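You operate a simulated robot arm through the tools that you are given. There is no shell and no other tool. Be economical: measure what you need, move in short steps, check, and stop when the job is done.

You are at the controls of a simulated robot arm. One attempt, no reset.

Task
Measure the nut that lies by the gauge and put it in the tray for its size.
Fine: sizes stand on the chart; leave the jaw open.
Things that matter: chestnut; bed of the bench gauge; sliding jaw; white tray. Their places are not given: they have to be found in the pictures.

It is judged by the outcome, as a careful person would: the job done as asked, and still so three seconds after it is handed in. It fails if anything else is knocked over, pushed out of place, dropped, spilled or broken.

Robot
A 6-joint arm with a two-finger parallel gripper, fixed in place. Base frame: the origin is at the foot of the arm, x ahead of it, y to its left, z up; the work surface is at about z = 0. Lengths are in m, angles in rad, forces in N, time in s.
With the tool pointing down near the work surface it reaches from about 0.14 to 0.58 m from the base axis. Its first joint turns from -1.152 to 1.152 rad. Payload 2.1 kg.
Tool frame: the origin (TCP) lies between the finger pads and is the grasp point; the fingertips stand 0.03 m ahead of it; z points along the fingers, y is the line along which they close. Largest opening 0.094 m; finger width 0.028, thickness 0.01; the body of the gripper, 0.05 by 0.096 m, starts 0.055 m behind the TCP.
Orientation is told as [roll, pitch, yaw] about the base's x, y, z axes, in that order, counted from this pose: with the fingers straight down and closing along the base's y, the tool's x points along the base's -x, its y along +y and its z along -z.

Tools
- The arm moves only by the tool play_rows. Its argument "plan" is a list of rows, each a list of 6 numbers: the shift along the tool's x, y, z in mm, then the turn, a rotation vector about the tool's x, y, z in rad. In form: [[x, y, z, wx, wy, wz], ...]. A call has 1 to 20 rows; each row is the pose to reach, as a shift and turn from the pose commanded when the call began, along the tool's axes at that moment. "grip" is the gripper command, from -1 (shut) to 1 (fully open), values between in proportion, set as the call begins (left out, the last holds). Rows are played at 5 a second. More than 0.05 m and 0.15 rad between two rows, or a gripper value outside its range, and nothing of the call is played. A pose out of reach is approached as far as the arm can. The call stops where the force on the tool passes 90 N (or 10 N more than at its start, if that is more) or the arm is blocked; 0.2 s more then pass. The fingers move at their own pace (about 0.072 m/s each) and stop on an object; they squeeze with about 40 N. The grip force told is the motor's: it shows also when the fingers shut on nothing. Time passes only in rows, and 0.2 s behind the last, so rows that repeat a pose let the fingers close. The reply holds the time, the measured pose of the TCP, the force on the tool along the base axes, the opening and the grip force, in the units named above and with some noise.
- Cameras (640 x 400 px; columns grow to the right, rows downward): "scene" is fixed at [0.0654, -0.4136, 0.4652]; the picture's right is [0.50, -0.87, 0.00], its down [-0.66, -0.38, -0.65] and it looks along [0.56, 0.32, -0.76] (base axes); focal length 306 px, centre (320, 200). "wrist" rides on the gripper at [-0.037, 0, -0.058] in the tool frame; the picture's right is [0.00, -1.00, 0.00], its down [0.97, 0.00, -0.24] and it looks along [0.24, 0.00, 0.97] (tool axes); focal length 218 px, centre (320, 200).
- capture(camera): a new picture of that camera. No time passes.
- probe_pixels(camera, pixels): for up to 12 pixels [column, row] of the newest picture of that camera ("zoom" is the newest enlarged one), the place [x, y, z] in the base frame of the surface seen there, good to about 0.003 m, but the place of the scene camera against the robot may be out by one fixed shift of up to 0.018 m in any direction. No time passes.
- close_up(camera, box): a new picture of the part [left, top, right, bottom] of that camera's present view, enlarged. No time passes.
- close_job(): hands the job in; it is judged then, once.

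Keep the steps short. Do not move on a guess: measure, check each grasp and each placing, and mend mistakes. In all there are 80 turns and 46 pictures (those below and enlarged ones count). Leave the gripper open and the arm clear of the work at the hand-in unless told otherwise, and finish with a single line.

The tools are called after ">>>" as a command line: name --pt "numbers of a row" for each row, then --argument value for the rest, lists and objects as JSON in quotes. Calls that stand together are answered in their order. play_rows: Moves the arm, as the interface text tells. Its arguments: {"type":"object","properties":{"plan":{"type":"array"},"grip":{"type":"number"}},"required":["plan"]} The other tools are called the same way: capture (camera) takes a picture; probe_pixels (camera, pixels) gives the place of the surface under pixels of a picture; close_up (camera, box) takes an enlarged picture of a part of a camera's view; close_job () hands the job in.

At the start:

```text
clock: 0.0
ee_pos: [0.3, -0.1016, 0.2112]
tcp_rot: [0.002, -0.004, 0.002]
wrist_force: [0.5, -0.1, -0.5]
gripper_width: 0.0942
grip_force: 0.0
```

scene: 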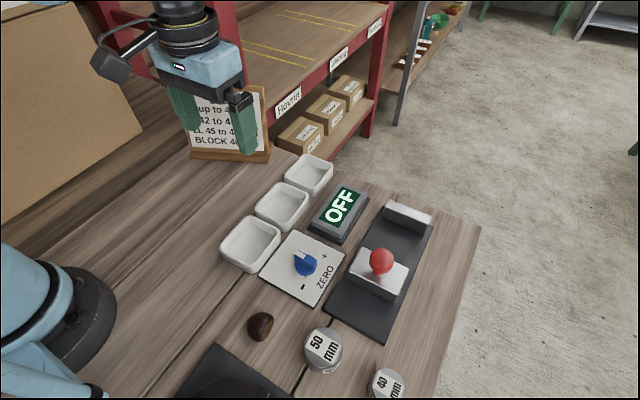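
wrist: 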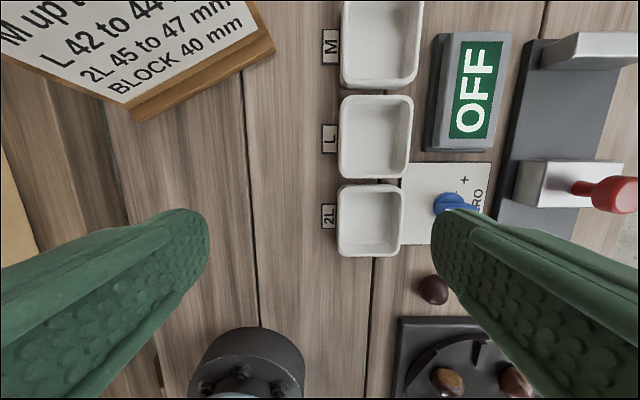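

I see a chart at top left, three labelled trays (M, L, 2L), a display reading OFF, a zero knob, the gauge and two blocks. I'll enlarge the main parts.

>>> close_up --camera "scene" --box '[220, 150, 480, 400]'

>>> close_up --camera "wrist" --box '[0, 0, 280, 130]'

>>> close_up --camera "wrist" --box '[320, 0, 640, 400]'

```text
1.60 times, centred on (350, 275) of scene
```

zoom: 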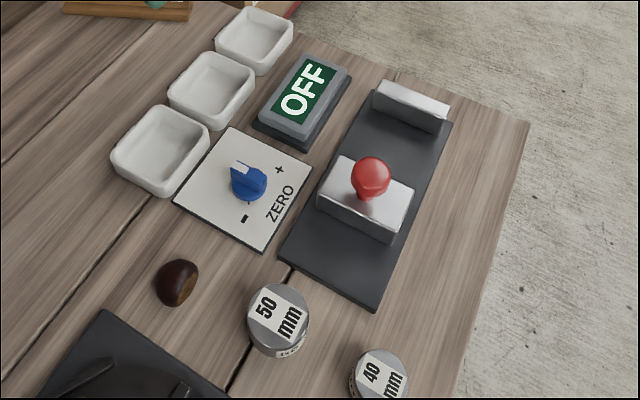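

```text
2.29 times, centred on (140, 65) of wrist
```

zoom: 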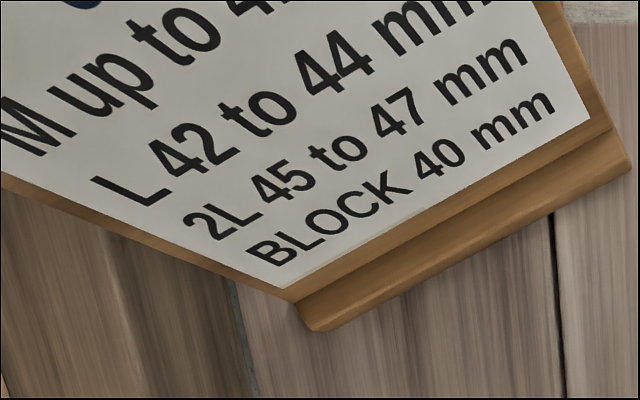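

```text
1.00 times, centred on (480, 200) of wrist
```

zoom: 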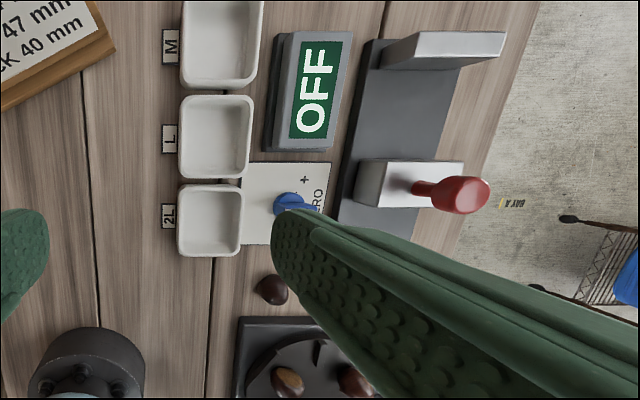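

The chart says M up to about 41, L 42–44, 2L 45–47, and gives a 40 mm check block. I'll probe points in both cameras to find positions and the scene camera's shift.

>>> capture --camera "scene"

>>> probe_pixels --camera "scene" --pixels '[[260, 326], [323, 344], [387, 382], [305, 264], [381, 258], [372, 276], [408, 218], [340, 208], [250, 250], [283, 208], [310, 177], [340, 315]]'

>>> probe_pixels --camera "wrist" --pixels '[[433, 290], [455, 203], [614, 195], [556, 178], [580, 57], [470, 90], [369, 225], [374, 140], [380, 45], [540, 120], [522, 180], [560, 195]]'

```text
40 pictures are left
```

scene: 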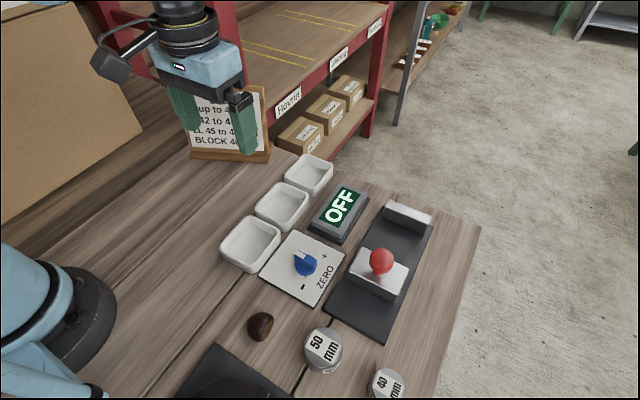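

```text
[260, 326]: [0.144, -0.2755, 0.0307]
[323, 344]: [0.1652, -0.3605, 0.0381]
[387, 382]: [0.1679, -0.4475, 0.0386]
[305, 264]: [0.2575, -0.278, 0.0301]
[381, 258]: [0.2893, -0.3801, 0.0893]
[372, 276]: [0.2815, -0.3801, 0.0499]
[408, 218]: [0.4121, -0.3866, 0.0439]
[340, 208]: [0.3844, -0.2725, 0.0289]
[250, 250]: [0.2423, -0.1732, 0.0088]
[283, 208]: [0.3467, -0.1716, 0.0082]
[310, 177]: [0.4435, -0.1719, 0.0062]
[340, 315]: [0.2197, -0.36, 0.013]
```

```text
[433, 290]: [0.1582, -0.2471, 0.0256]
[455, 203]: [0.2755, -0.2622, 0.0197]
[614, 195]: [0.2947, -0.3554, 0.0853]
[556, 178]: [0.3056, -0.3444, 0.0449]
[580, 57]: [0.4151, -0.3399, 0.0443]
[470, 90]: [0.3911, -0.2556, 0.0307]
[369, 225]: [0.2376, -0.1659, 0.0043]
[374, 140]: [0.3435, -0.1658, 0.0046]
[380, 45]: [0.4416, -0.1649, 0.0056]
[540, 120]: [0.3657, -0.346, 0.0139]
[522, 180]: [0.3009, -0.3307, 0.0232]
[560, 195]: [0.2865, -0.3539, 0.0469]
```

The gauge runs along x at y ≈ -0.36, with the anvil at x ≈ 0.41 and the jaw at about 0.29. Next I'll raise the arm over the gauge for a better wrist view.

>>> play_rows --pt "6 -46 -12 0 0 0" --pt "12 -92 -25 0 0 0" --pt "18 -138 -38 0 0 0" --pt "24 -184 -50 0 0 0" --pt "30 -220 -50 0 0 0" --pt "30 -220 -50 0 0 0" --grip 1

>>> capture --camera "wrist"

```text
clock: 1.4
ee_pos: [0.2673, -0.3202, 0.2589]
tcp_rot: [0.001, -0.001, 0.002]
wrist_force: [0.3, 0.5, -1.3]
gripper_width: 0.0942
grip_force: 0.1
```

```text
39 pictures are left
```

wrist: 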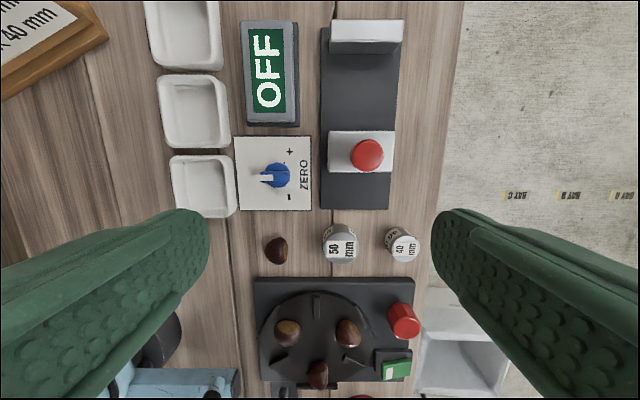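

Now I see the whole layout, including a carousel with three more nuts, a red button, and white boxes at right. I'll enlarge and probe.

>>> close_up --camera "wrist" --box '[220, 200, 540, 400]'

>>> probe_pixels --camera "wrist" --pixels '[[276, 250], [340, 240], [401, 244], [276, 178], [367, 155], [360, 177], [366, 40], [366, 100], [392, 150], [330, 150], [340, 174], [450, 350]]'

```text
2.00 times, centred on (380, 300) of wrist
```

zoom: 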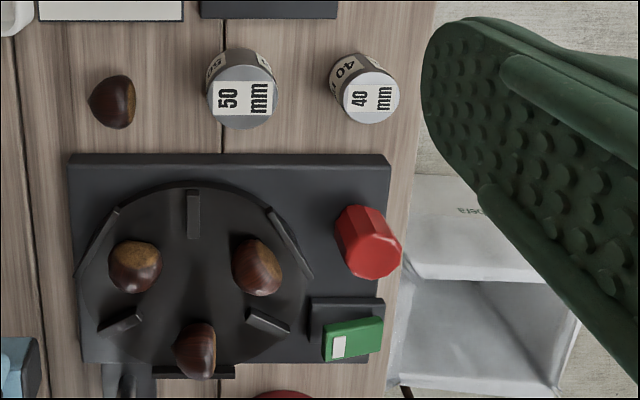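

```text
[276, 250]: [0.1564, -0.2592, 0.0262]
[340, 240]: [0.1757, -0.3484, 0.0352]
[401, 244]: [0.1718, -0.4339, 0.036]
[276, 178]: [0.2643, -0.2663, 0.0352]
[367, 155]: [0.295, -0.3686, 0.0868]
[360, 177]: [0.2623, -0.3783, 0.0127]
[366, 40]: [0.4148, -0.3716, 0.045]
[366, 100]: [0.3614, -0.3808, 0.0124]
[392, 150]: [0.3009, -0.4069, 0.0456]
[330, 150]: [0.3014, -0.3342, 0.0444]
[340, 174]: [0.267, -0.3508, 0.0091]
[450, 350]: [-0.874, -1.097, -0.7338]
```

The carousel is a separate station, so I'll leave it alone. The 40 mm block stands at about (0.172, -0.434). I'll enlarge the gauge and the knob.

>>> close_up --camera "wrist" --box '[220, 0, 460, 270]'

>>> probe_pixels --camera "wrist" --pixels '[[345, 133], [345, 158], [345, 22], [345, 40], [345, 47], [345, 127], [322, 120], [390, 100], [388, 238], [414, 243], [401, 230], [401, 258]]'

```text
1.48 times, centred on (340, 135) of wrist
```

zoom: 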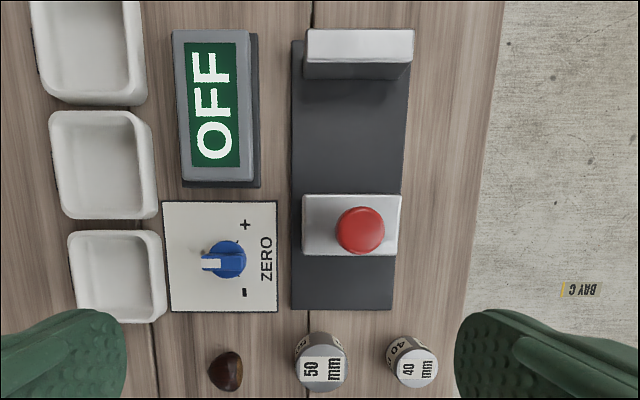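

```text
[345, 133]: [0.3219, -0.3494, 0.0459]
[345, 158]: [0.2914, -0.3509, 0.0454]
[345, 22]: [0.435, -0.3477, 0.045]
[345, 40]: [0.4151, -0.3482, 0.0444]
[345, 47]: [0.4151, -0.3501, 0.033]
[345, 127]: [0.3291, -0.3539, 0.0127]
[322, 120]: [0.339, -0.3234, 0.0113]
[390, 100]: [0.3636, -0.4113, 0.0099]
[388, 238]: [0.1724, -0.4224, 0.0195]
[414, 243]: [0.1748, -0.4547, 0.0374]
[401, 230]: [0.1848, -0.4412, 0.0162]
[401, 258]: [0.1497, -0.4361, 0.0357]
```

Gap between the jaw face (x ≈ 0.322) and the anvil face (x ≈ 0.415) is about 93 mm, and the bed top is at z ≈ 0.012. I'll probe the block's top rim for its centre.

>>> probe_pixels --camera "wrist" --pixels '[[404, 249], [391, 249], [418, 249], [404, 238], [404, 260], [276, 240], [276, 262], [266, 250], [286, 250], [367, 142], [382, 155], [352, 155]]'

>>> close_up --camera "wrist" --box '[250, 220, 430, 280]'

```text
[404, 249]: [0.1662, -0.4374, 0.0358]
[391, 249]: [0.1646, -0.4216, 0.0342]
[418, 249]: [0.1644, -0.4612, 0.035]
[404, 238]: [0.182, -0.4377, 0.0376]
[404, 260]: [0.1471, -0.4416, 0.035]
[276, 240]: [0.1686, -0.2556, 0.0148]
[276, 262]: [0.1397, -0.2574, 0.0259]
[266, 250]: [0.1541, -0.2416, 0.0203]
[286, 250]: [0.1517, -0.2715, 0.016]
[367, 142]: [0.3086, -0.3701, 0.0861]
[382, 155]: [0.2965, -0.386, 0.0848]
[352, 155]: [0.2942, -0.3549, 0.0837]
```

```text
3.56 times, centred on (340, 250) of wrist
```

zoom: 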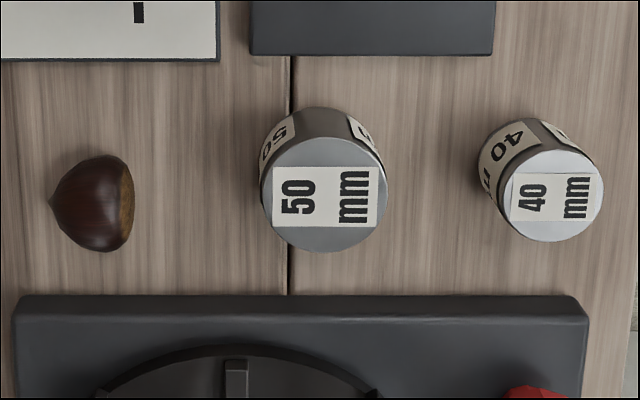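

The 40 mm block's centre is about (0.166, -0.438), which may be near the first joint's limit. I'll move above it at a height well clear of everything and check that the arm gets there, with the fingers part open to 62 mm.

>>> play_rows --pt "25 -30 20 0 0 0" --pt "50 -60 40 0 0 0" --pt "75 -90 60 0 0 0" --pt "101 -118 80 0 0 0" --pt "101 -118 100 0 0 0" --pt "101 -118 120 0 0 0" --pt "101 -118 120 0 0 0" --grip 0.32

>>> capture --camera "wrist"

```text
clock: 3.0
ee_pos: [0.2091, -0.4192, 0.1394]
tcp_rot: [0.0, -0.002, 0.002]
wrist_force: [-0.7, 0.0, -0.4]
gripper_width: 0.062
grip_force: 0.1
out of reach, approached as far as the arm can: row 3, 4, 5, 6, 7
```

```text
35 pictures are left
```

wrist: 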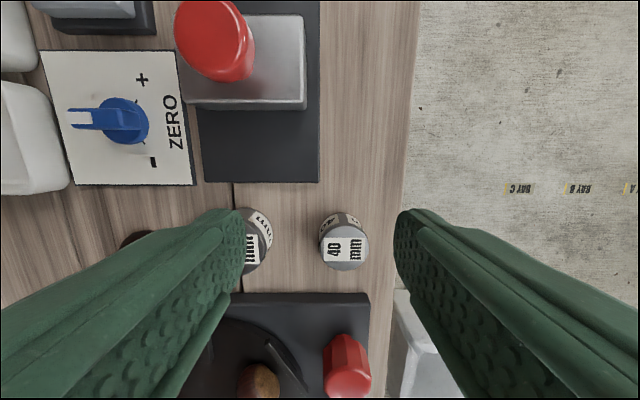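

The arm stops short at x ≈ 0.209, at the joint limit. Tilting the tool so the fingers point back toward -x should reach the block. First I'll probe the block's top more exactly here.

>>> probe_pixels --camera "wrist" --pixels '[[344, 251], [322, 251], [366, 251], [344, 235], [344, 268], [258, 248], [345, 345], [345, 300]]'

>>> close_up --camera "wrist" --box '[230, 190, 420, 310]'

```text
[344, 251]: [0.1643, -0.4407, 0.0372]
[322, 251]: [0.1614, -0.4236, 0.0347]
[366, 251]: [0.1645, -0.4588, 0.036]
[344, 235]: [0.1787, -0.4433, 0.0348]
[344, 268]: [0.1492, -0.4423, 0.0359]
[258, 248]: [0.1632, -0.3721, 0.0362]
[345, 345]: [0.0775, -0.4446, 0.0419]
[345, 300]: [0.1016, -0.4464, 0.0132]
```

```text
3.33 times, centred on (325, 250) of wrist
```

zoom: 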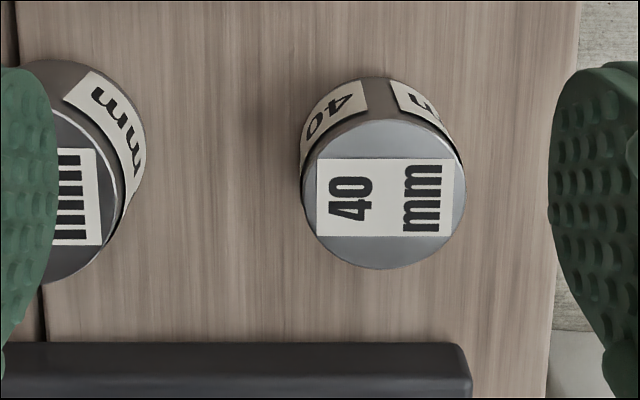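

The block's centre is at (0.1665, -0.441) with its top at 0.036. I'll step back into reach while tilting 0.3 rad so the fingers lean toward -x, and read the pose to learn the command reference.

>>> play_rows --pt "-25 10 -10 0 0 0" --pt "-45 20 -10 0 0.1 0" --pt "-45 20 -10 0 0.2 0" --pt "-45 20 -10 0 0.3 0" --pt "-45 20 -10 0 0.3 0"

```text
clock: 4.2
ee_pos: [0.2529, -0.4001, 0.1511]
tcp_rot: [0.003, 0.298, 0.002]
wrist_force: [-0.1, 0.5, -0.7]
gripper_width: 0.0618
grip_force: 0.0
```

The reference is the reached pose, and the tilt is +0.298 as wanted. Now I'll move to above the block, at (0.1665, -0.441, 0.10).

>>> play_rows --pt "22 -14 25 0 0 0" --pt "45 -28 50 0 0 0" --pt "67.4 -41 74.2 0 0 0" --pt "67.4 -41 74.2 0 0 0"

>>> capture --camera "wrist"

```text
clock: 5.2
ee_pos: [0.1639, -0.4429, 0.0986]
tcp_rot: [0.005, 0.296, 0.001]
wrist_force: [0.5, 0.5, 0.1]
gripper_width: 0.0621
grip_force: 0.1
```

```text
33 pictures are left
```

wrist: 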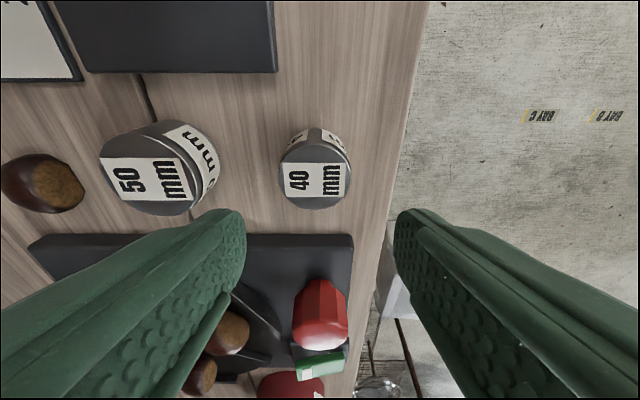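

It's reached with the tilt. I'll re-check the block from here, with its top centred near (316, 183).

>>> probe_pixels --camera "wrist" --pixels '[[316, 184], [283, 184], [350, 184], [316, 163], [316, 206], [212, 180], [352, 240], [322, 310]]'

```text
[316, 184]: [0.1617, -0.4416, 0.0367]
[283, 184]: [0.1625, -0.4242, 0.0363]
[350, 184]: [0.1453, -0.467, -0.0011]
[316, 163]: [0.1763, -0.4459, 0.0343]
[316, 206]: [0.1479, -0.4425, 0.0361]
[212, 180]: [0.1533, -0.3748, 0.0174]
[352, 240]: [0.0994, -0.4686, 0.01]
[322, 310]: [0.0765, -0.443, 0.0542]
```

The block is right under the TCP at (0.164, -0.4425). I'll go straight down to z = 0.040, then close.

>>> play_rows --pt "-4.3 0 14 0 0 0" --pt "-8.6 0 28 0 0 0" --pt "-13 0 42 0 0 0" --pt "-17.3 0 56 0 0 0" --pt "-17.3 0 56 0 0 0"

>>> capture --camera "scene"

```text
clock: 6.4
ee_pos: [0.1645, -0.443, 0.041]
tcp_rot: [0.003, 0.297, 0.001]
wrist_force: [1.2, -0.5, 0.4]
gripper_width: 0.0621
grip_force: 0.0
```

```text
32 pictures are left
```

scene: 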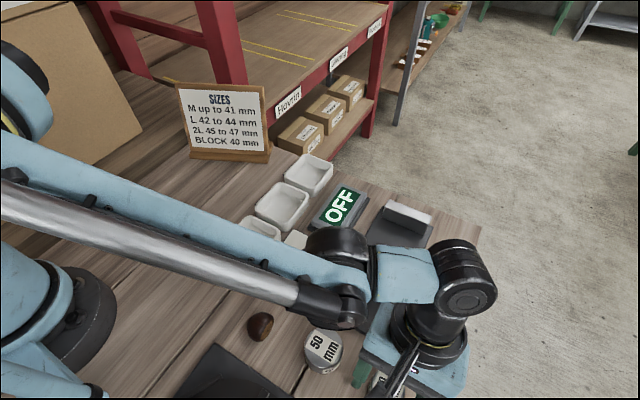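

Free of contact so far (force about 1 N). Chart: M up to 41, L 42–44, 2L 45–47. Next I close on the block and lift a little.

>>> play_rows --pt "0 0 0 0 0 0" --pt "0 0 0 0 0 0" --pt "0 0 0 0 0 0" --pt "0 0 0 0 0 0" --grip -1

>>> play_rows --pt "4.4 0 -14.3 0 0 0" --pt "8.9 0 -28.7 0 0 0" --pt "17.7 0 -57.3 0 0 0" --pt "26.6 0 -86 0 0 0" --pt "26.6 0 -86 0 0 0"

>>> capture --camera "wrist"

```text
clock: 7.4
ee_pos: [0.1643, -0.4426, 0.0402]
tcp_rot: [0.002, 0.296, 0.0]
wrist_force: [-0.5, -1.6, 0.4]
gripper_width: 0.0391
grip_force: 39.5
```

```text
clock: 8.6
ee_pos: [0.1634, -0.4402, 0.1319]
tcp_rot: [0.001, 0.296, 0.002]
wrist_force: [0.6, 0.0, -2.9]
gripper_width: 0.0393
grip_force: 40.3
```

```text
31 pictures are left
```

wrist: 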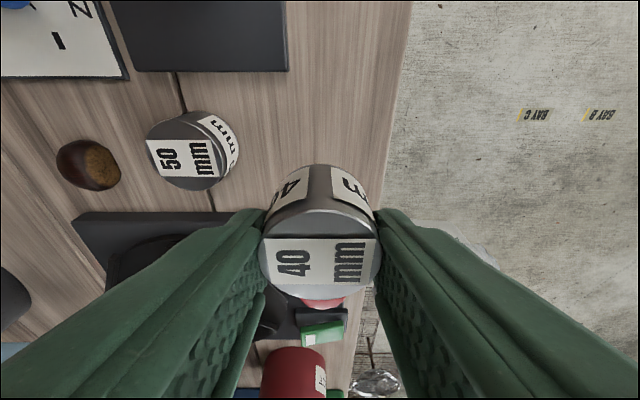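

The block is held (39.2 mm in my pads, grip 40 N). I'll raise it and carry it over the knob to the gap, at about (0.388, -0.371), keeping it upright.

>>> play_rows --pt "10.3 0 -33.4 0 0 0" --pt "-25.5 11.7 -44.5 0 0 0" --pt "-61.2 23.3 -55.5 0 0 0" --pt "-97 35 -66.6 0 0 0" --pt "-132.7 46.7 -77.7 0 0 0" --pt "-168.5 58.3 -88.7 0 0 0" --pt "-204.2 70 -99.8 0 0 0" --pt "-204.2 70 -99.8 0 0 0"

>>> capture --camera "wrist"

```text
clock: 10.4
ee_pos: [0.3814, -0.3759, 0.166]
tcp_rot: [0.001, 0.297, 0.001]
wrist_force: [-0.3, 0.7, -2.8]
gripper_width: 0.0393
grip_force: 40.0
out of reach, approached as far as the arm can: row 7, 8
```

```text
30 pictures are left
```

wrist: 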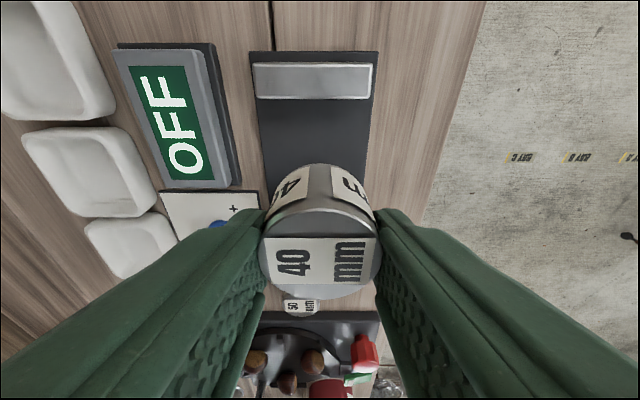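

With the tilt the arm reaches x = 0.381, which is enough, since the jaw will push the block home. I'll come down part way at (0.375, -0.371).

>>> play_rows --pt "5.7 5 1.8 0 0 0" --pt "-0.8 5 22.8 0 0 0" --pt "-7.3 5 43.8 0 0 0" --pt "-13.8 5 64.8 0 0 0" --pt "-13.8 5 64.8 0 0 0"

>>> capture --camera "wrist"

>>> capture --camera "scene"

```text
clock: 11.6
ee_pos: [0.3739, -0.3698, 0.1005]
tcp_rot: [0.001, 0.298, 0.001]
wrist_force: [0.6, 0.9, -3.1]
gripper_width: 0.0393
grip_force: 39.9
```

```text
29 pictures are left
```

wrist: 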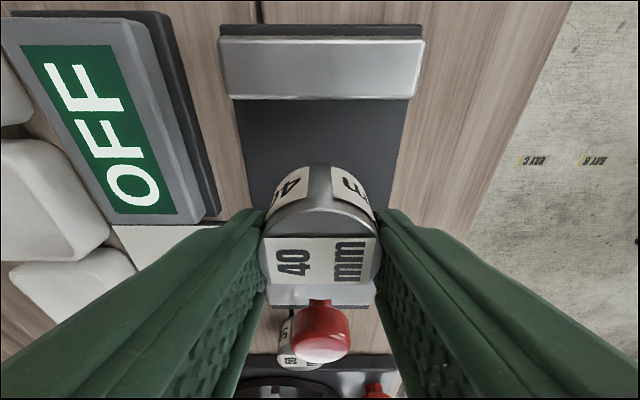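

```text
28 pictures are left
```

scene: 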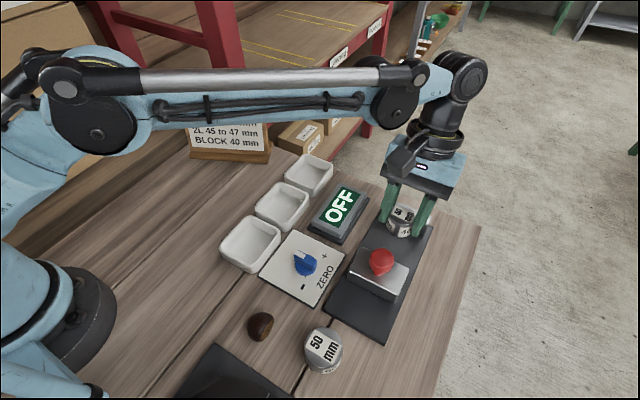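

The block is centred on the bed and clear of the jaw and anvil. I'll lower to z ≈ 0.0535.

>>> play_rows --pt "-4.4 0 14.3 0 0 0" --pt "-8.9 0 28.7 0 0 0" --pt "-11.8 0 38.2 0 0 0" --pt "-13.9 0 44.9 0 0 0" --pt "-13.9 0 44.9 0 0 0"

```text
clock: 12.8
ee_pos: [0.374, -0.3695, 0.0528]
tcp_rot: [0.002, 0.297, 0.002]
wrist_force: [0.6, -0.5, -2.3]
gripper_width: 0.0394
grip_force: 39.4
```

It's just about at the bed. I'll go down another 1.5 mm to feel for contact.

>>> play_rows --pt "-0.2 0 0.7 0 0 0" --pt "-0.45 0 1.45 0 0 0" --pt "-0.45 0 1.45 0 0 0"

```text
clock: 13.6
ee_pos: [0.3752, -0.3683, 0.0528]
tcp_rot: [0.003, 0.298, 0.001]
wrist_force: [-3.1, 3.6, 13.3]
gripper_width: 0.0394
grip_force: 39.8
```

Contact: +13 N upward, so the block is on the bed. I'll open to about 60 mm and back up.

>>> play_rows --pt "0.2 0 -0.7 0 0 0" --pt "0.2 0 -0.7 0 0 0" --pt "0.2 0 -0.7 0 0 0" --grip 0.3

>>> play_rows --pt "8.9 0 -28.7 0 0 0" --pt "17.7 0 -57.3 0 0 0" --pt "29.6 0 -95.5 0 0 0" --pt "29.6 0 -95.5 0 -0.1 0" --pt "29.6 0 -95.5 0 -0.2 0" --pt "29.6 0 -95.5 0 -0.298 0" --pt "29.6 0 -95.5 0 -0.298 0"

>>> capture --camera "wrist"

```text
clock: 14.4
ee_pos: [0.3747, -0.3698, 0.0526]
tcp_rot: [0.002, 0.297, 0.001]
wrist_force: [-0.9, -0.1, 0.7]
gripper_width: 0.0609
grip_force: 0.1
```

```text
clock: 16.0
ee_pos: [0.3733, -0.3705, 0.1535]
tcp_rot: [0.001, -0.002, 0.002]
wrist_force: [-0.4, 1.1, -0.3]
gripper_width: 0.061
grip_force: 0.0
```

```text
27 pictures are left
```

wrist: 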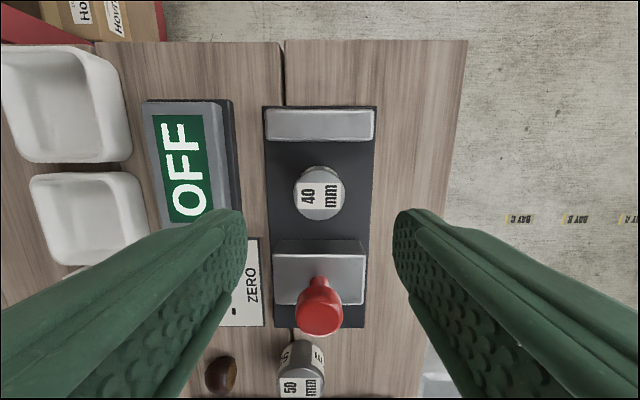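

The block stands upright in the gap. Next I grip the red knob at about (0.294, -0.370), coming down to z = 0.083.

>>> play_rows --pt "40 0 0 0 0 0" --pt "79 0 0 0 0 0" --pt "79 0 25 0 0 0" --pt "79 0 50 0 0 0" --pt "79 0 70 0 0 0" --pt "79 0 70 0 0 0"

>>> play_rows --pt "0 0 0 0 0 0" --pt "0 0 0 0 0 0" --pt "0 0 0 0 0 0" --pt "0 0 0 0 0 0" --grip -1

>>> capture --camera "scene"

```text
clock: 17.4
ee_pos: [0.2958, -0.3697, 0.0836]
tcp_rot: [0.002, 0.0, 0.001]
wrist_force: [-0.1, 0.0, 0.2]
gripper_width: 0.0607
grip_force: 0.1
```

```text
clock: 18.4
ee_pos: [0.2969, -0.3697, 0.0821]
tcp_rot: [0.004, 0.0, 0.003]
wrist_force: [-0.2, 13.3, -5.8]
gripper_width: 0.033
grip_force: 45.2
```

```text
26 pictures are left
```

scene: 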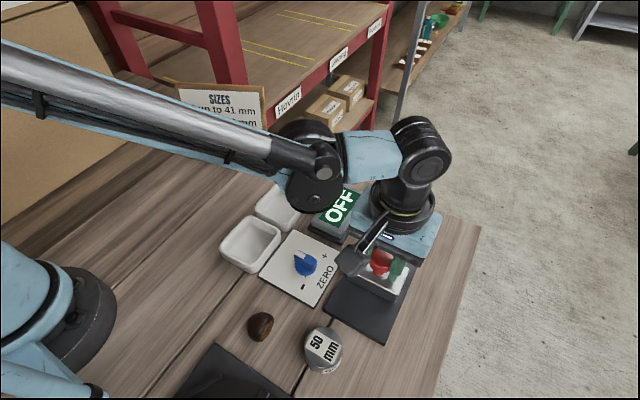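

The knob is held (33 mm). I'll slide the jaw toward the anvil by 45 mm; about 53 mm should make contact.

>>> play_rows --pt "-8 1 0 0 0 0" --pt "-16 1 0 0 0 0" --pt "-24 1 0 0 0 0" --pt "-31 1 0 0 0 0" --pt "-38 1 0 0 0 0" --pt "-45 1 0 0 0 0" --pt "-45 1 0 0 0 0"

>>> capture --camera "scene"

```text
clock: 20.0
ee_pos: [0.3395, -0.3688, 0.0823]
tcp_rot: [-0.004, 0.0, -0.001]
wrist_force: [-0.7, -16.1, -29.2]
gripper_width: 0.0328
grip_force: 45.0
```

```text
25 pictures are left
```

scene: 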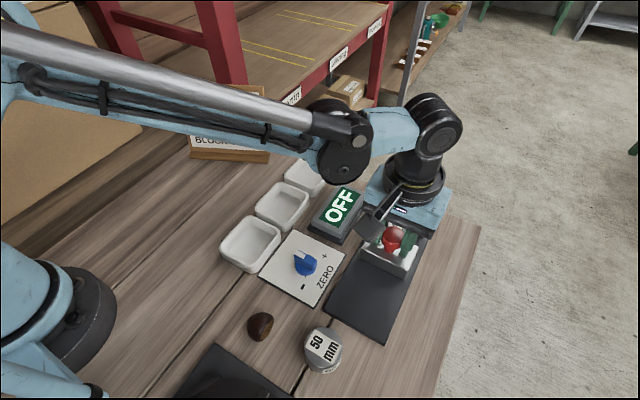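

The jaw follows. I'll ease the side load slightly and go on in 2 mm steps until it clamps.

>>> play_rows --pt "-2 -0.6 0.8 0 0 0" --pt "-4 -0.6 0.8 0 0 0" --pt "-6 -0.6 0.8 0 0 0" --pt "-8 -0.6 0.8 0 0 0" --pt "-8 -0.6 0.8 0 0 0"

>>> capture --camera "scene"

```text
clock: 21.2
ee_pos: [0.3477, -0.3705, 0.0834]
tcp_rot: [-0.002, 0.002, 0.001]
wrist_force: [-4.3, -19.9, -5.9]
gripper_width: 0.0328
grip_force: 45.0
```

```text
24 pictures are left
```

scene: 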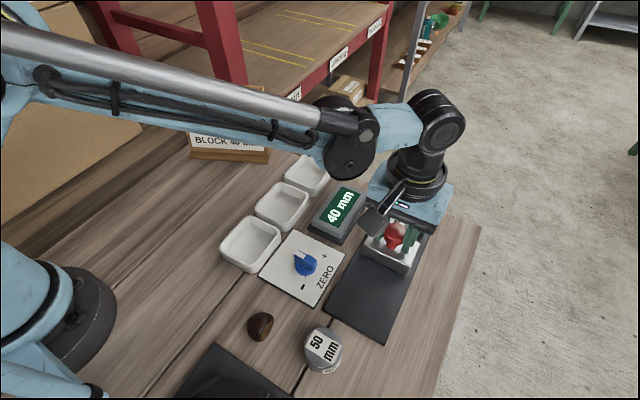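

The display now lights. I'll read it.

>>> close_up --camera "scene" --box '[300, 175, 380, 225]'

>>> play_rows --pt "-1 -0.6 0 0 0 0" --pt "-2 -0.6 0 0 0 0" --pt "-2 -0.6 0 0 0 0"

>>> close_up --camera "scene" --box '[300, 175, 380, 225]'

```text
8.00 times, centred on (340, 200) of scene
```

zoom: 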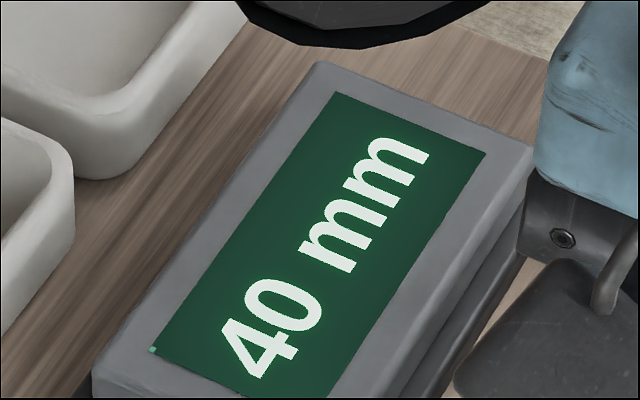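

```text
clock: 22.0
ee_pos: [0.3475, -0.3697, 0.0824]
tcp_rot: [0.005, 0.009, 0.0]
wrist_force: [-28.8, 2.1, -0.1]
gripper_width: 0.0331
grip_force: 44.3
```

```text
8.00 times, centred on (340, 200) of scene
```

zoom: 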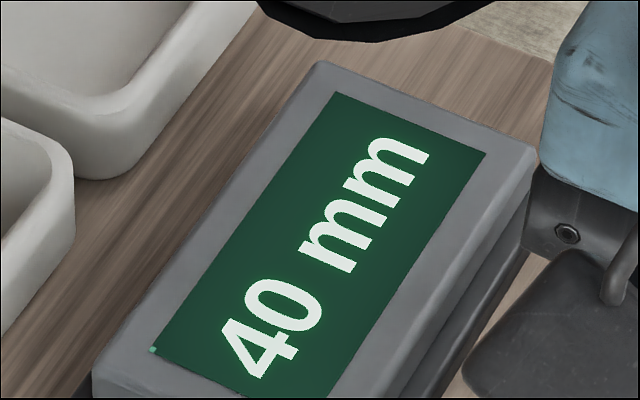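

Firmly clamped at 29 N it reads 40 mm on the 40 mm block, so the zero is right and the knob stays as it is. I'll slide the jaw back open, let go of the knob and rise.

>>> play_rows --pt "5 0 0 0 0 0" --pt "13 0 0 0 0 0" --pt "21 0 0 0 0 0" --pt "29 0 0 0 0 0" --pt "37 0 0 0 0 0" --pt "45 0 0 0 0 0" --pt "53 0 0 0 0 0" --pt "53 0 0 0 0 0"

>>> play_rows --pt "0 0 0 0 0 0" --pt "0 0 0 0 0 0" --pt "0 0 -30 0 0 0" --pt "0 0 -70 0 0 0" --pt "-40 0 -75 0 0 0" --pt "-79 0 -75 0 0 0" --pt "-79 0 -75 0 0 0" --grip 0.3

>>> capture --camera "wrist"

```text
clock: 23.8
ee_pos: [0.297, -0.3706, 0.0834]
tcp_rot: [0.003, 0.0, 0.002]
wrist_force: [0.1, -1.8, 29.2]
gripper_width: 0.033
grip_force: 44.8
```

```text
clock: 25.4
ee_pos: [0.3748, -0.37, 0.1564]
tcp_rot: [0.003, 0.0, 0.002]
wrist_force: [-1.2, 0.2, 0.0]
gripper_width: 0.0613
grip_force: 0.0
```

```text
21 pictures are left
```

wrist: 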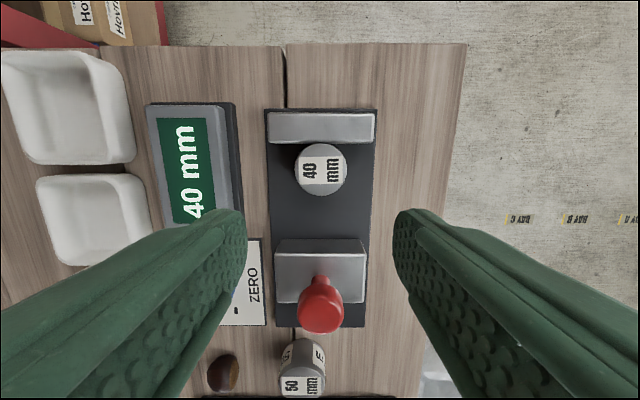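

The block sits against the anvil and the jaw is open. The block must go back to its place. I'll probe its centre now.

>>> probe_pixels --camera "wrist" --pixels '[[320, 169], [296, 169], [346, 169], [320, 146], [320, 192]]'

```text
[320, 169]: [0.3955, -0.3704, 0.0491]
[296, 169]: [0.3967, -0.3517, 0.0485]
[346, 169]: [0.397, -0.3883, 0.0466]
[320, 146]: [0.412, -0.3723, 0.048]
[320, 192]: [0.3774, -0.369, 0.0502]
```

The block's centre is (0.395, -0.370). I'll go down over it, grip it upright, shift it 20 mm back from the anvil and release it, so I can take it again with the tilt.

>>> play_rows --pt "-20 0 30 0 0 0" --pt "-20 0 65 0 0 0" --pt "-20 0 85 0 0 0" --pt "-20 0 102 0 0 0" --pt "-20 0 102 0 0 0"

>>> play_rows --pt "0 0 0 0 0 0" --pt "0 0 0 0 0 0" --pt "0 0 0 0 0 0" --pt "8 0 -1.5 0 0 0" --pt "16 0 -1.5 0 0 0" --pt "22 0 -1.5 0 0 0" --pt "22 0 0 0 0 0" --pt "22 0 0 0 0 0" --grip -1

>>> play_rows --pt "0 0 0 0 0 0" --pt "0 0 0 0 0 0" --pt "0 0 0 0 0.1 0" --pt "0 0 0 0 0.2 0" --pt "0 0 0 0 0.297 0" --pt "0 0 0 0 0.297 0" --grip 0.3

```text
clock: 26.6
ee_pos: [0.3958, -0.3696, 0.0529]
tcp_rot: [0.002, 0.0, 0.002]
wrist_force: [0.0, -0.5, 0.0]
gripper_width: 0.0613
grip_force: 0.0
```

```text
clock: 28.4
ee_pos: [0.3732, -0.3716, 0.0558]
tcp_rot: [0.0, 0.002, 0.001]
wrist_force: [0.1, 0.3, -2.9]
gripper_width: 0.0395
grip_force: 40.0
```

```text
clock: 29.8
ee_pos: [0.375, -0.3706, 0.0551]
tcp_rot: [0.002, 0.298, 0.002]
wrist_force: [0.2, -0.2, 0.1]
gripper_width: 0.0612
grip_force: 0.0
```

I'll check that the block stands upright between the fingers before gripping again.

>>> capture --camera "wrist"

```text
20 pictures are left
```

wrist: 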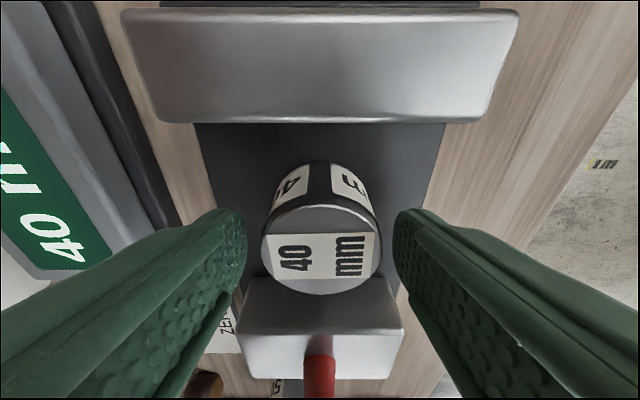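

Upright and centred. I'll grip, lift and carry it back along the same path to above its old place, (0.1645, -0.4425).

>>> play_rows --pt "0 0 0 0 0 0" --pt "0 0 0 0 0 0" --pt "0 0 0 0 0 0" --pt "0 0 0 0 0 0" --pt "8.1 0 -26 0 0 0" --pt "20 0 -65 0 0 0" --pt "32.5 0 -105 0 0 0" --pt "32.5 0 -105 0 0 0" --grip -1

>>> play_rows --pt "33 -12 10 0 0 0" --pt "66 -24 20.5 0 0 0" --pt "100 -36 31 0 0 0" --pt "133 -48 41 0 0 0" --pt "166 -60 51.5 0 0 0" --pt "200 -72 61.9 0 0 0" --pt "200 -72 61.9 0 0 0"

>>> capture --camera "wrist"

```text
clock: 31.6
ee_pos: [0.375, -0.372, 0.1663]
tcp_rot: [0.001, 0.297, 0.003]
wrist_force: [0.9, -0.2, -3.3]
gripper_width: 0.0394
grip_force: 39.9
```

```text
clock: 33.2
ee_pos: [0.1631, -0.4427, 0.1651]
tcp_rot: [0.001, 0.299, 0.001]
wrist_force: [0.6, 0.1, -2.3]
gripper_width: 0.0396
grip_force: 40.4
```

```text
19 pictures are left
```

wrist: 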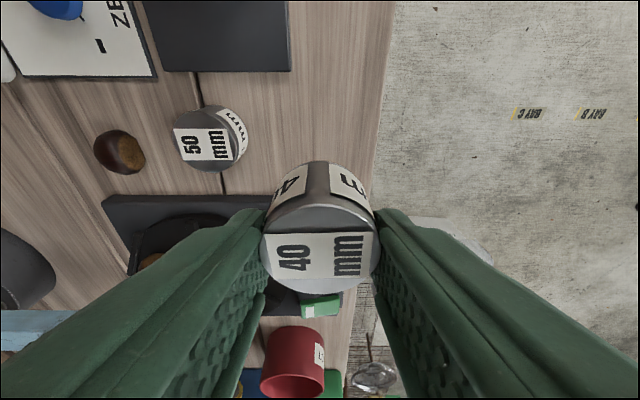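

Now I'll lower to about z = 0.044, then feel for the bench.

>>> play_rows --pt "-9 0 29 0 0 0" --pt "-18 0 58 0 0 0" --pt "-27 0 87 0 0 0" --pt "-32 0 103 0 0 0" --pt "-35.8 0 115.6 0 0 0" --pt "-35.8 0 115.6 0 0 0"

>>> play_rows --pt "-0.3 0 0.95 0 0 0" --pt "-0.6 0 1.9 0 0 0" --pt "-0.6 0 1.9 0 0 0"

```text
clock: 34.6
ee_pos: [0.1664, -0.4435, 0.0431]
tcp_rot: [0.001, 0.299, 0.001]
wrist_force: [0.8, 0.0, -3.6]
gripper_width: 0.0394
grip_force: 40.0
```

```text
clock: 35.4
ee_pos: [0.165, -0.4424, 0.0426]
tcp_rot: [0.002, 0.296, 0.002]
wrist_force: [3.9, 3.6, 25.0]
gripper_width: 0.0395
grip_force: 40.4
```

It's on the bench (+25 N). I'll ease off 1 mm, open and rise, undoing the tilt while moving back toward the nut.

>>> play_rows --pt "0.3 0 -1 0 0 0" --pt "0.3 0 -1 0 0 0" --pt "0.3 0 -1 0 0 0" --pt "0.3 0 -1 0 0 0" --grip 0.3

>>> play_rows --pt "9 0 -29 0 0 0" --pt "18 0 -58 0 0 0" --pt "29.6 0 -95.5 0 0 0" --pt "38 0 -125 0 0 0" --pt "30 40 -128 0 0 0" --pt "20 80 -132 0 -0.1 0" --pt "10 110 -134 0 -0.2 0" --pt "0 150 -137 0 -0.298 0" --pt "0 182 -137 0 -0.298 0" --pt "0 182 -137 0 -0.298 0"

>>> capture --camera "wrist"

```text
clock: 36.4
ee_pos: [0.166, -0.4416, 0.0433]
tcp_rot: [0.002, 0.297, 0.002]
wrist_force: [0.0, -0.2, 0.9]
gripper_width: 0.0613
grip_force: 0.0
```

```text
clock: 38.6
ee_pos: [0.2066, -0.2594, 0.1733]
tcp_rot: [0.002, -0.002, 0.002]
wrist_force: [0.3, 0.0, 0.3]
gripper_width: 0.061
grip_force: 0.1
```

```text
18 pictures are left
```

wrist: 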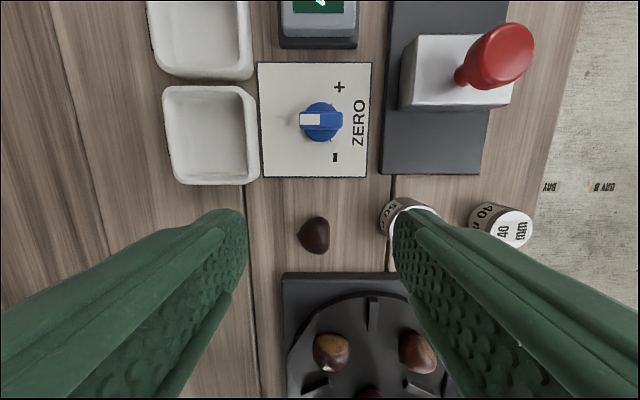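

The 40 mm block stands back in place. Next I look closely at the nut.

>>> close_up --camera "wrist" --box '[270, 195, 360, 275]'

>>> probe_pixels --camera "wrist" --pixels '[[315, 235], [300, 235], [327, 235], [314, 219], [314, 252], [315, 265], [315, 205], [355, 235]]'

```text
5.00 times, centred on (315, 235) of wrist
```

zoom: 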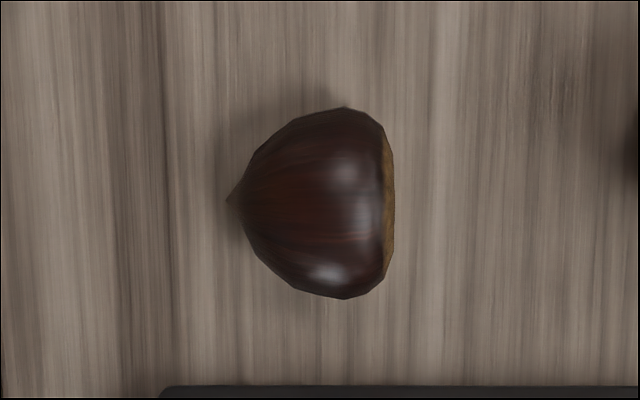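

```text
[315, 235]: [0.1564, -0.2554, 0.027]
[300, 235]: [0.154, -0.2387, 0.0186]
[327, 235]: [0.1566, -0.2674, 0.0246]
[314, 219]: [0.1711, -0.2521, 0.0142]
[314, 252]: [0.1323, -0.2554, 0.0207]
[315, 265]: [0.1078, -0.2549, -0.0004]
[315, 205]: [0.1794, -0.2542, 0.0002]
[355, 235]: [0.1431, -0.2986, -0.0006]
```

The nut is at about (0.153, -0.255), its broad axis along x, its point toward +y. I'll take it across its broad sides, with the fingers closing along x, so it keeps this orientation in the gauge. I'll turn 90° and hover at z = 0.10.

>>> play_rows --pt "6 0 6 0 0 0.1428" --pt "12 1 12 0 0 0.2856" --pt "18 1 18 0 0 0.4284" --pt "24 2 24 0 0 0.5712" --pt "30 2 30 0 0 0.714" --pt "36 3 36 0 0 0.8568" --pt "42 3 42 0 0 0.9996" --pt "46 4 50 0 0 1.1424" --pt "50 4 58 0 0 1.2852" --pt "53 4 66 0 0 1.428" --pt "53 4 73 0 0 1.5708" --pt "53 4 73 0 0 1.5708" --grip 0.2

>>> capture --camera "wrist"

```text
clock: 41.2
ee_pos: [0.1523, -0.2572, 0.1024]
tcp_rot: [0.003, 0.001, -1.571]
wrist_force: [0.6, -0.3, 1.3]
gripper_width: 0.0565
grip_force: 0.0
```

```text
16 pictures are left
```

wrist: 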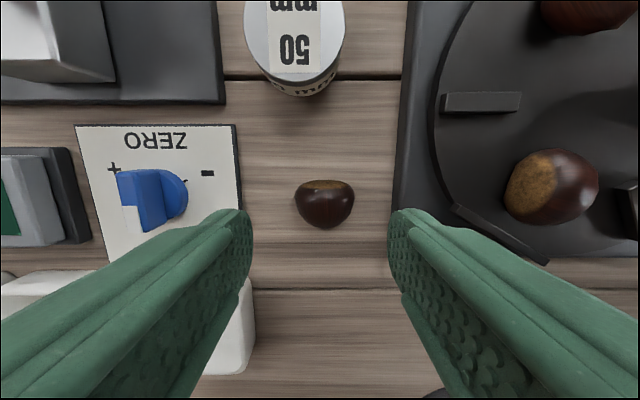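

The picture now has right = -x and up = -y. I'll probe the nut's edges, the carousel base edge and the zero plate edge for clearance.

>>> probe_pixels --camera "wrist" --pixels '[[297, 197], [351, 197], [325, 183], [325, 226], [325, 205], [404, 205], [394, 205], [238, 200], [245, 215], [390, 90]]'

```text
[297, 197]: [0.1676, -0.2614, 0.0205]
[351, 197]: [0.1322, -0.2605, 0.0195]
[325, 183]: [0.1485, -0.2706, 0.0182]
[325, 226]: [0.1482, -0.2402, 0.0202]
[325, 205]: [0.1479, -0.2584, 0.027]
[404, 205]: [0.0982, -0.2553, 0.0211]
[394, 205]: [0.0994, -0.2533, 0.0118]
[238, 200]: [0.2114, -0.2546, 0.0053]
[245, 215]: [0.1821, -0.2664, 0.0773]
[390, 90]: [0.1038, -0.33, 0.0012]
```

Clear on both sides. I'll centre on (0.150, -0.261), go down to z = 0.034, then close.

>>> play_rows --pt "-4 -2 20 0 0 0" --pt "-4 -2 40 0 0 0" --pt "-4 -2 56 0 0 0" --pt "-4 -2 68 0 0 0" --pt "-4 -2 68 0 0 0"

>>> play_rows --pt "0 0 0 0 0 0" --pt "0 0 0 0 0 0" --pt "0 0 0 0 0 0" --pt "0 0 0 0 0 0" --grip -1

>>> capture --camera "wrist"

```text
clock: 42.4
ee_pos: [0.1518, -0.2599, 0.0316]
tcp_rot: [0.002, 0.0, -1.569]
wrist_force: [-0.2, -0.2, -0.6]
gripper_width: 0.0565
grip_force: 0.1
```

```text
clock: 43.4
ee_pos: [0.1521, -0.2596, 0.032]
tcp_rot: [0.003, 0.002, -1.57]
wrist_force: [-0.2, -0.7, 0.3]
gripper_width: 0.0385
grip_force: 40.0
```

```text
15 pictures are left
```

wrist: 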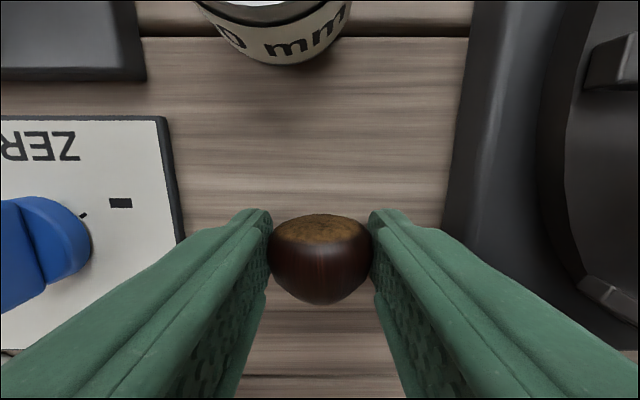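

The nut is held (38.5 mm in my pads; the 40 mm block read 39.4). I'll lift and carry it over the gap to (0.369, -0.371).

>>> play_rows --pt "0 0 -30 0 0 0" --pt "0 0 -70 0 0 0" --pt "0 0 -110 0 0 0" --pt "0 0 -125 0 0 0" --pt "-18 36 -125 0 0 0" --pt "-37 72 -125 0 0 0" --pt "-55 108 -125 0 0 0" --pt "-74 145 -125 0 0 0" --pt "-92 181 -125 0 0 0" --pt "-111 217 -125 0 0 0" --pt "-111 217 -125 0 0 0"

>>> capture --camera "wrist"

```text
clock: 45.8
ee_pos: [0.3672, -0.3706, 0.1576]
tcp_rot: [0.003, 0.003, -1.569]
wrist_force: [0.5, -0.4, -0.4]
gripper_width: 0.0387
grip_force: 39.9
```

```text
14 pictures are left
```

wrist: 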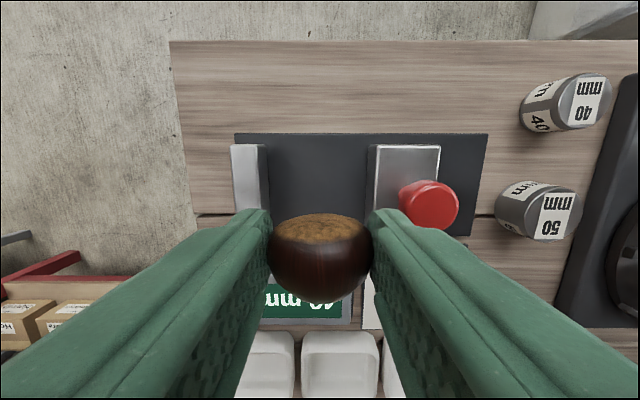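

It's over the gap. I'll lower to z ≈ 0.047 between the jaw and the anvil.

>>> play_rows --pt "0 2 35 0 0 0" --pt "0 2 70 0 0 0" --pt "0 2 95 0 0 0" --pt "0 2 110.5 0 0 0" --pt "0 2 110.5 0 0 0"

>>> play_rows --pt "0 0 0.8 0 0 0" --pt "0 0 1.6 0 0 0" --pt "0 0 1.6 0 0 0"

```text
clock: 47.0
ee_pos: [0.37, -0.3714, 0.0469]
tcp_rot: [0.002, 0.002, -1.569]
wrist_force: [0.0, 0.5, -0.4]
gripper_width: 0.0386
grip_force: 40.0
```

```text
clock: 47.8
ee_pos: [0.3695, -0.3713, 0.0457]
tcp_rot: [0.002, 0.002, -1.571]
wrist_force: [0.8, -0.2, -0.1]
gripper_width: 0.0384
grip_force: 40.3
```

I've felt no contact yet. I'll keep going down in small steps.

>>> play_rows --pt "0 0 0.6 0 0 0" --pt "0 0 1.2 0 0 0" --pt "0 0 1.2 0 0 0"

```text
clock: 48.6
ee_pos: [0.3682, -0.3712, 0.0448]
tcp_rot: [0.001, 0.002, -1.57]
wrist_force: [-0.5, 0.0, -0.7]
gripper_width: 0.0386
grip_force: 39.8
```

>>> play_rows --pt "0 0 0.6 0 0 0" --pt "0 0 1.2 0 0 0" --pt "0 0 1.2 0 0 0"

```text
clock: 49.4
ee_pos: [0.3694, -0.3707, 0.0442]
tcp_rot: [0.002, 0.001, -1.571]
wrist_force: [0.6, 0.4, 1.1]
gripper_width: 0.0383
grip_force: 39.9
```

It's at bed height, within about 1 mm. I'll open to 56 mm only, since the gap is tight, and rise straight up.

>>> play_rows --pt "0 0 0 0 0 0" --pt "0 0 0 0 0 0" --pt "0 0 0 0 0 0" --pt "0 0 -25 0 0 0" --pt "0 0 -60 0 0 0" --pt "0 0 -100 0 0 0" --pt "0 0 -120 0 0 0" --pt "0 0 -120 0 0 0" --grip 0.2

>>> capture --camera "wrist"

```text
clock: 51.2
ee_pos: [0.3685, -0.3708, 0.162]
tcp_rot: [0.001, 0.001, -1.571]
wrist_force: [-0.3, -1.0, 0.2]
gripper_width: 0.0564
grip_force: 0.0
```

```text
13 pictures are left
```

wrist: 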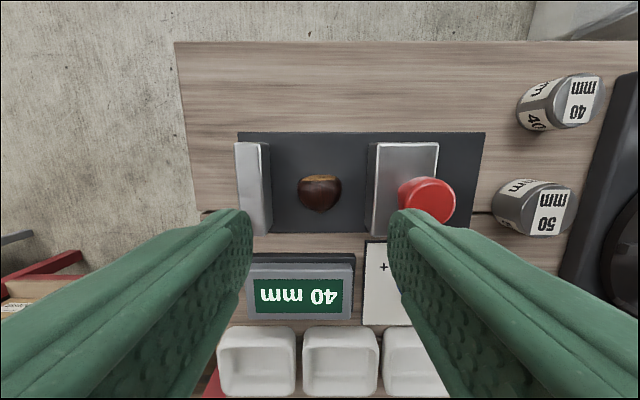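

The nut lies on the bed, broad side across the jaws. I'll turn back 90° and move above the knob.

>>> play_rows --pt "0 -7 0 0 0 -0.1428" --pt "0 -14 0 0 0 -0.2856" --pt "0 -21 0 0 0 -0.4284" --pt "0 -28 0 0 0 -0.5712" --pt "0 -35 0 0 0 -0.714" --pt "0 -42 0 0 0 -0.8568" --pt "0 -49 0 0 0 -0.9996" --pt "0 -56 0 0 0 -1.1424" --pt "0 -62 0 0 0 -1.2852" --pt "0 -68 0 0 0 -1.428" --pt "0 -72 0 0 0 -1.5708" --pt "0 -72 0 0 0 -1.5708" --grip 0.3

>>> play_rows --pt "0 0 25 0 0 0" --pt "0 0 50 0 0 0" --pt "0 0 79 0 0 0" --pt "0 0 79 0 0 0"

>>> play_rows --pt "0 0 0 0 0 0" --pt "0 0 0 0 0 0" --pt "0 0 0 0 0 0" --pt "0 0 0 0 0 0" --grip -1

```text
clock: 53.8
ee_pos: [0.2961, -0.3715, 0.1631]
tcp_rot: [0.001, 0.0, 0.004]
wrist_force: [0.1, 0.2, 0.1]
gripper_width: 0.0612
grip_force: 0.1
```

```text
clock: 54.8
ee_pos: [0.2984, -0.3705, 0.0838]
tcp_rot: [0.002, -0.003, 0.003]
wrist_force: [0.5, 0.5, -0.8]
gripper_width: 0.0609
grip_force: 0.0
```

```text
clock: 55.8
ee_pos: [0.2984, -0.3697, 0.0843]
tcp_rot: [0.0, -0.002, 0.002]
wrist_force: [-0.3, 3.1, -8.3]
gripper_width: 0.0331
grip_force: 45.0
```

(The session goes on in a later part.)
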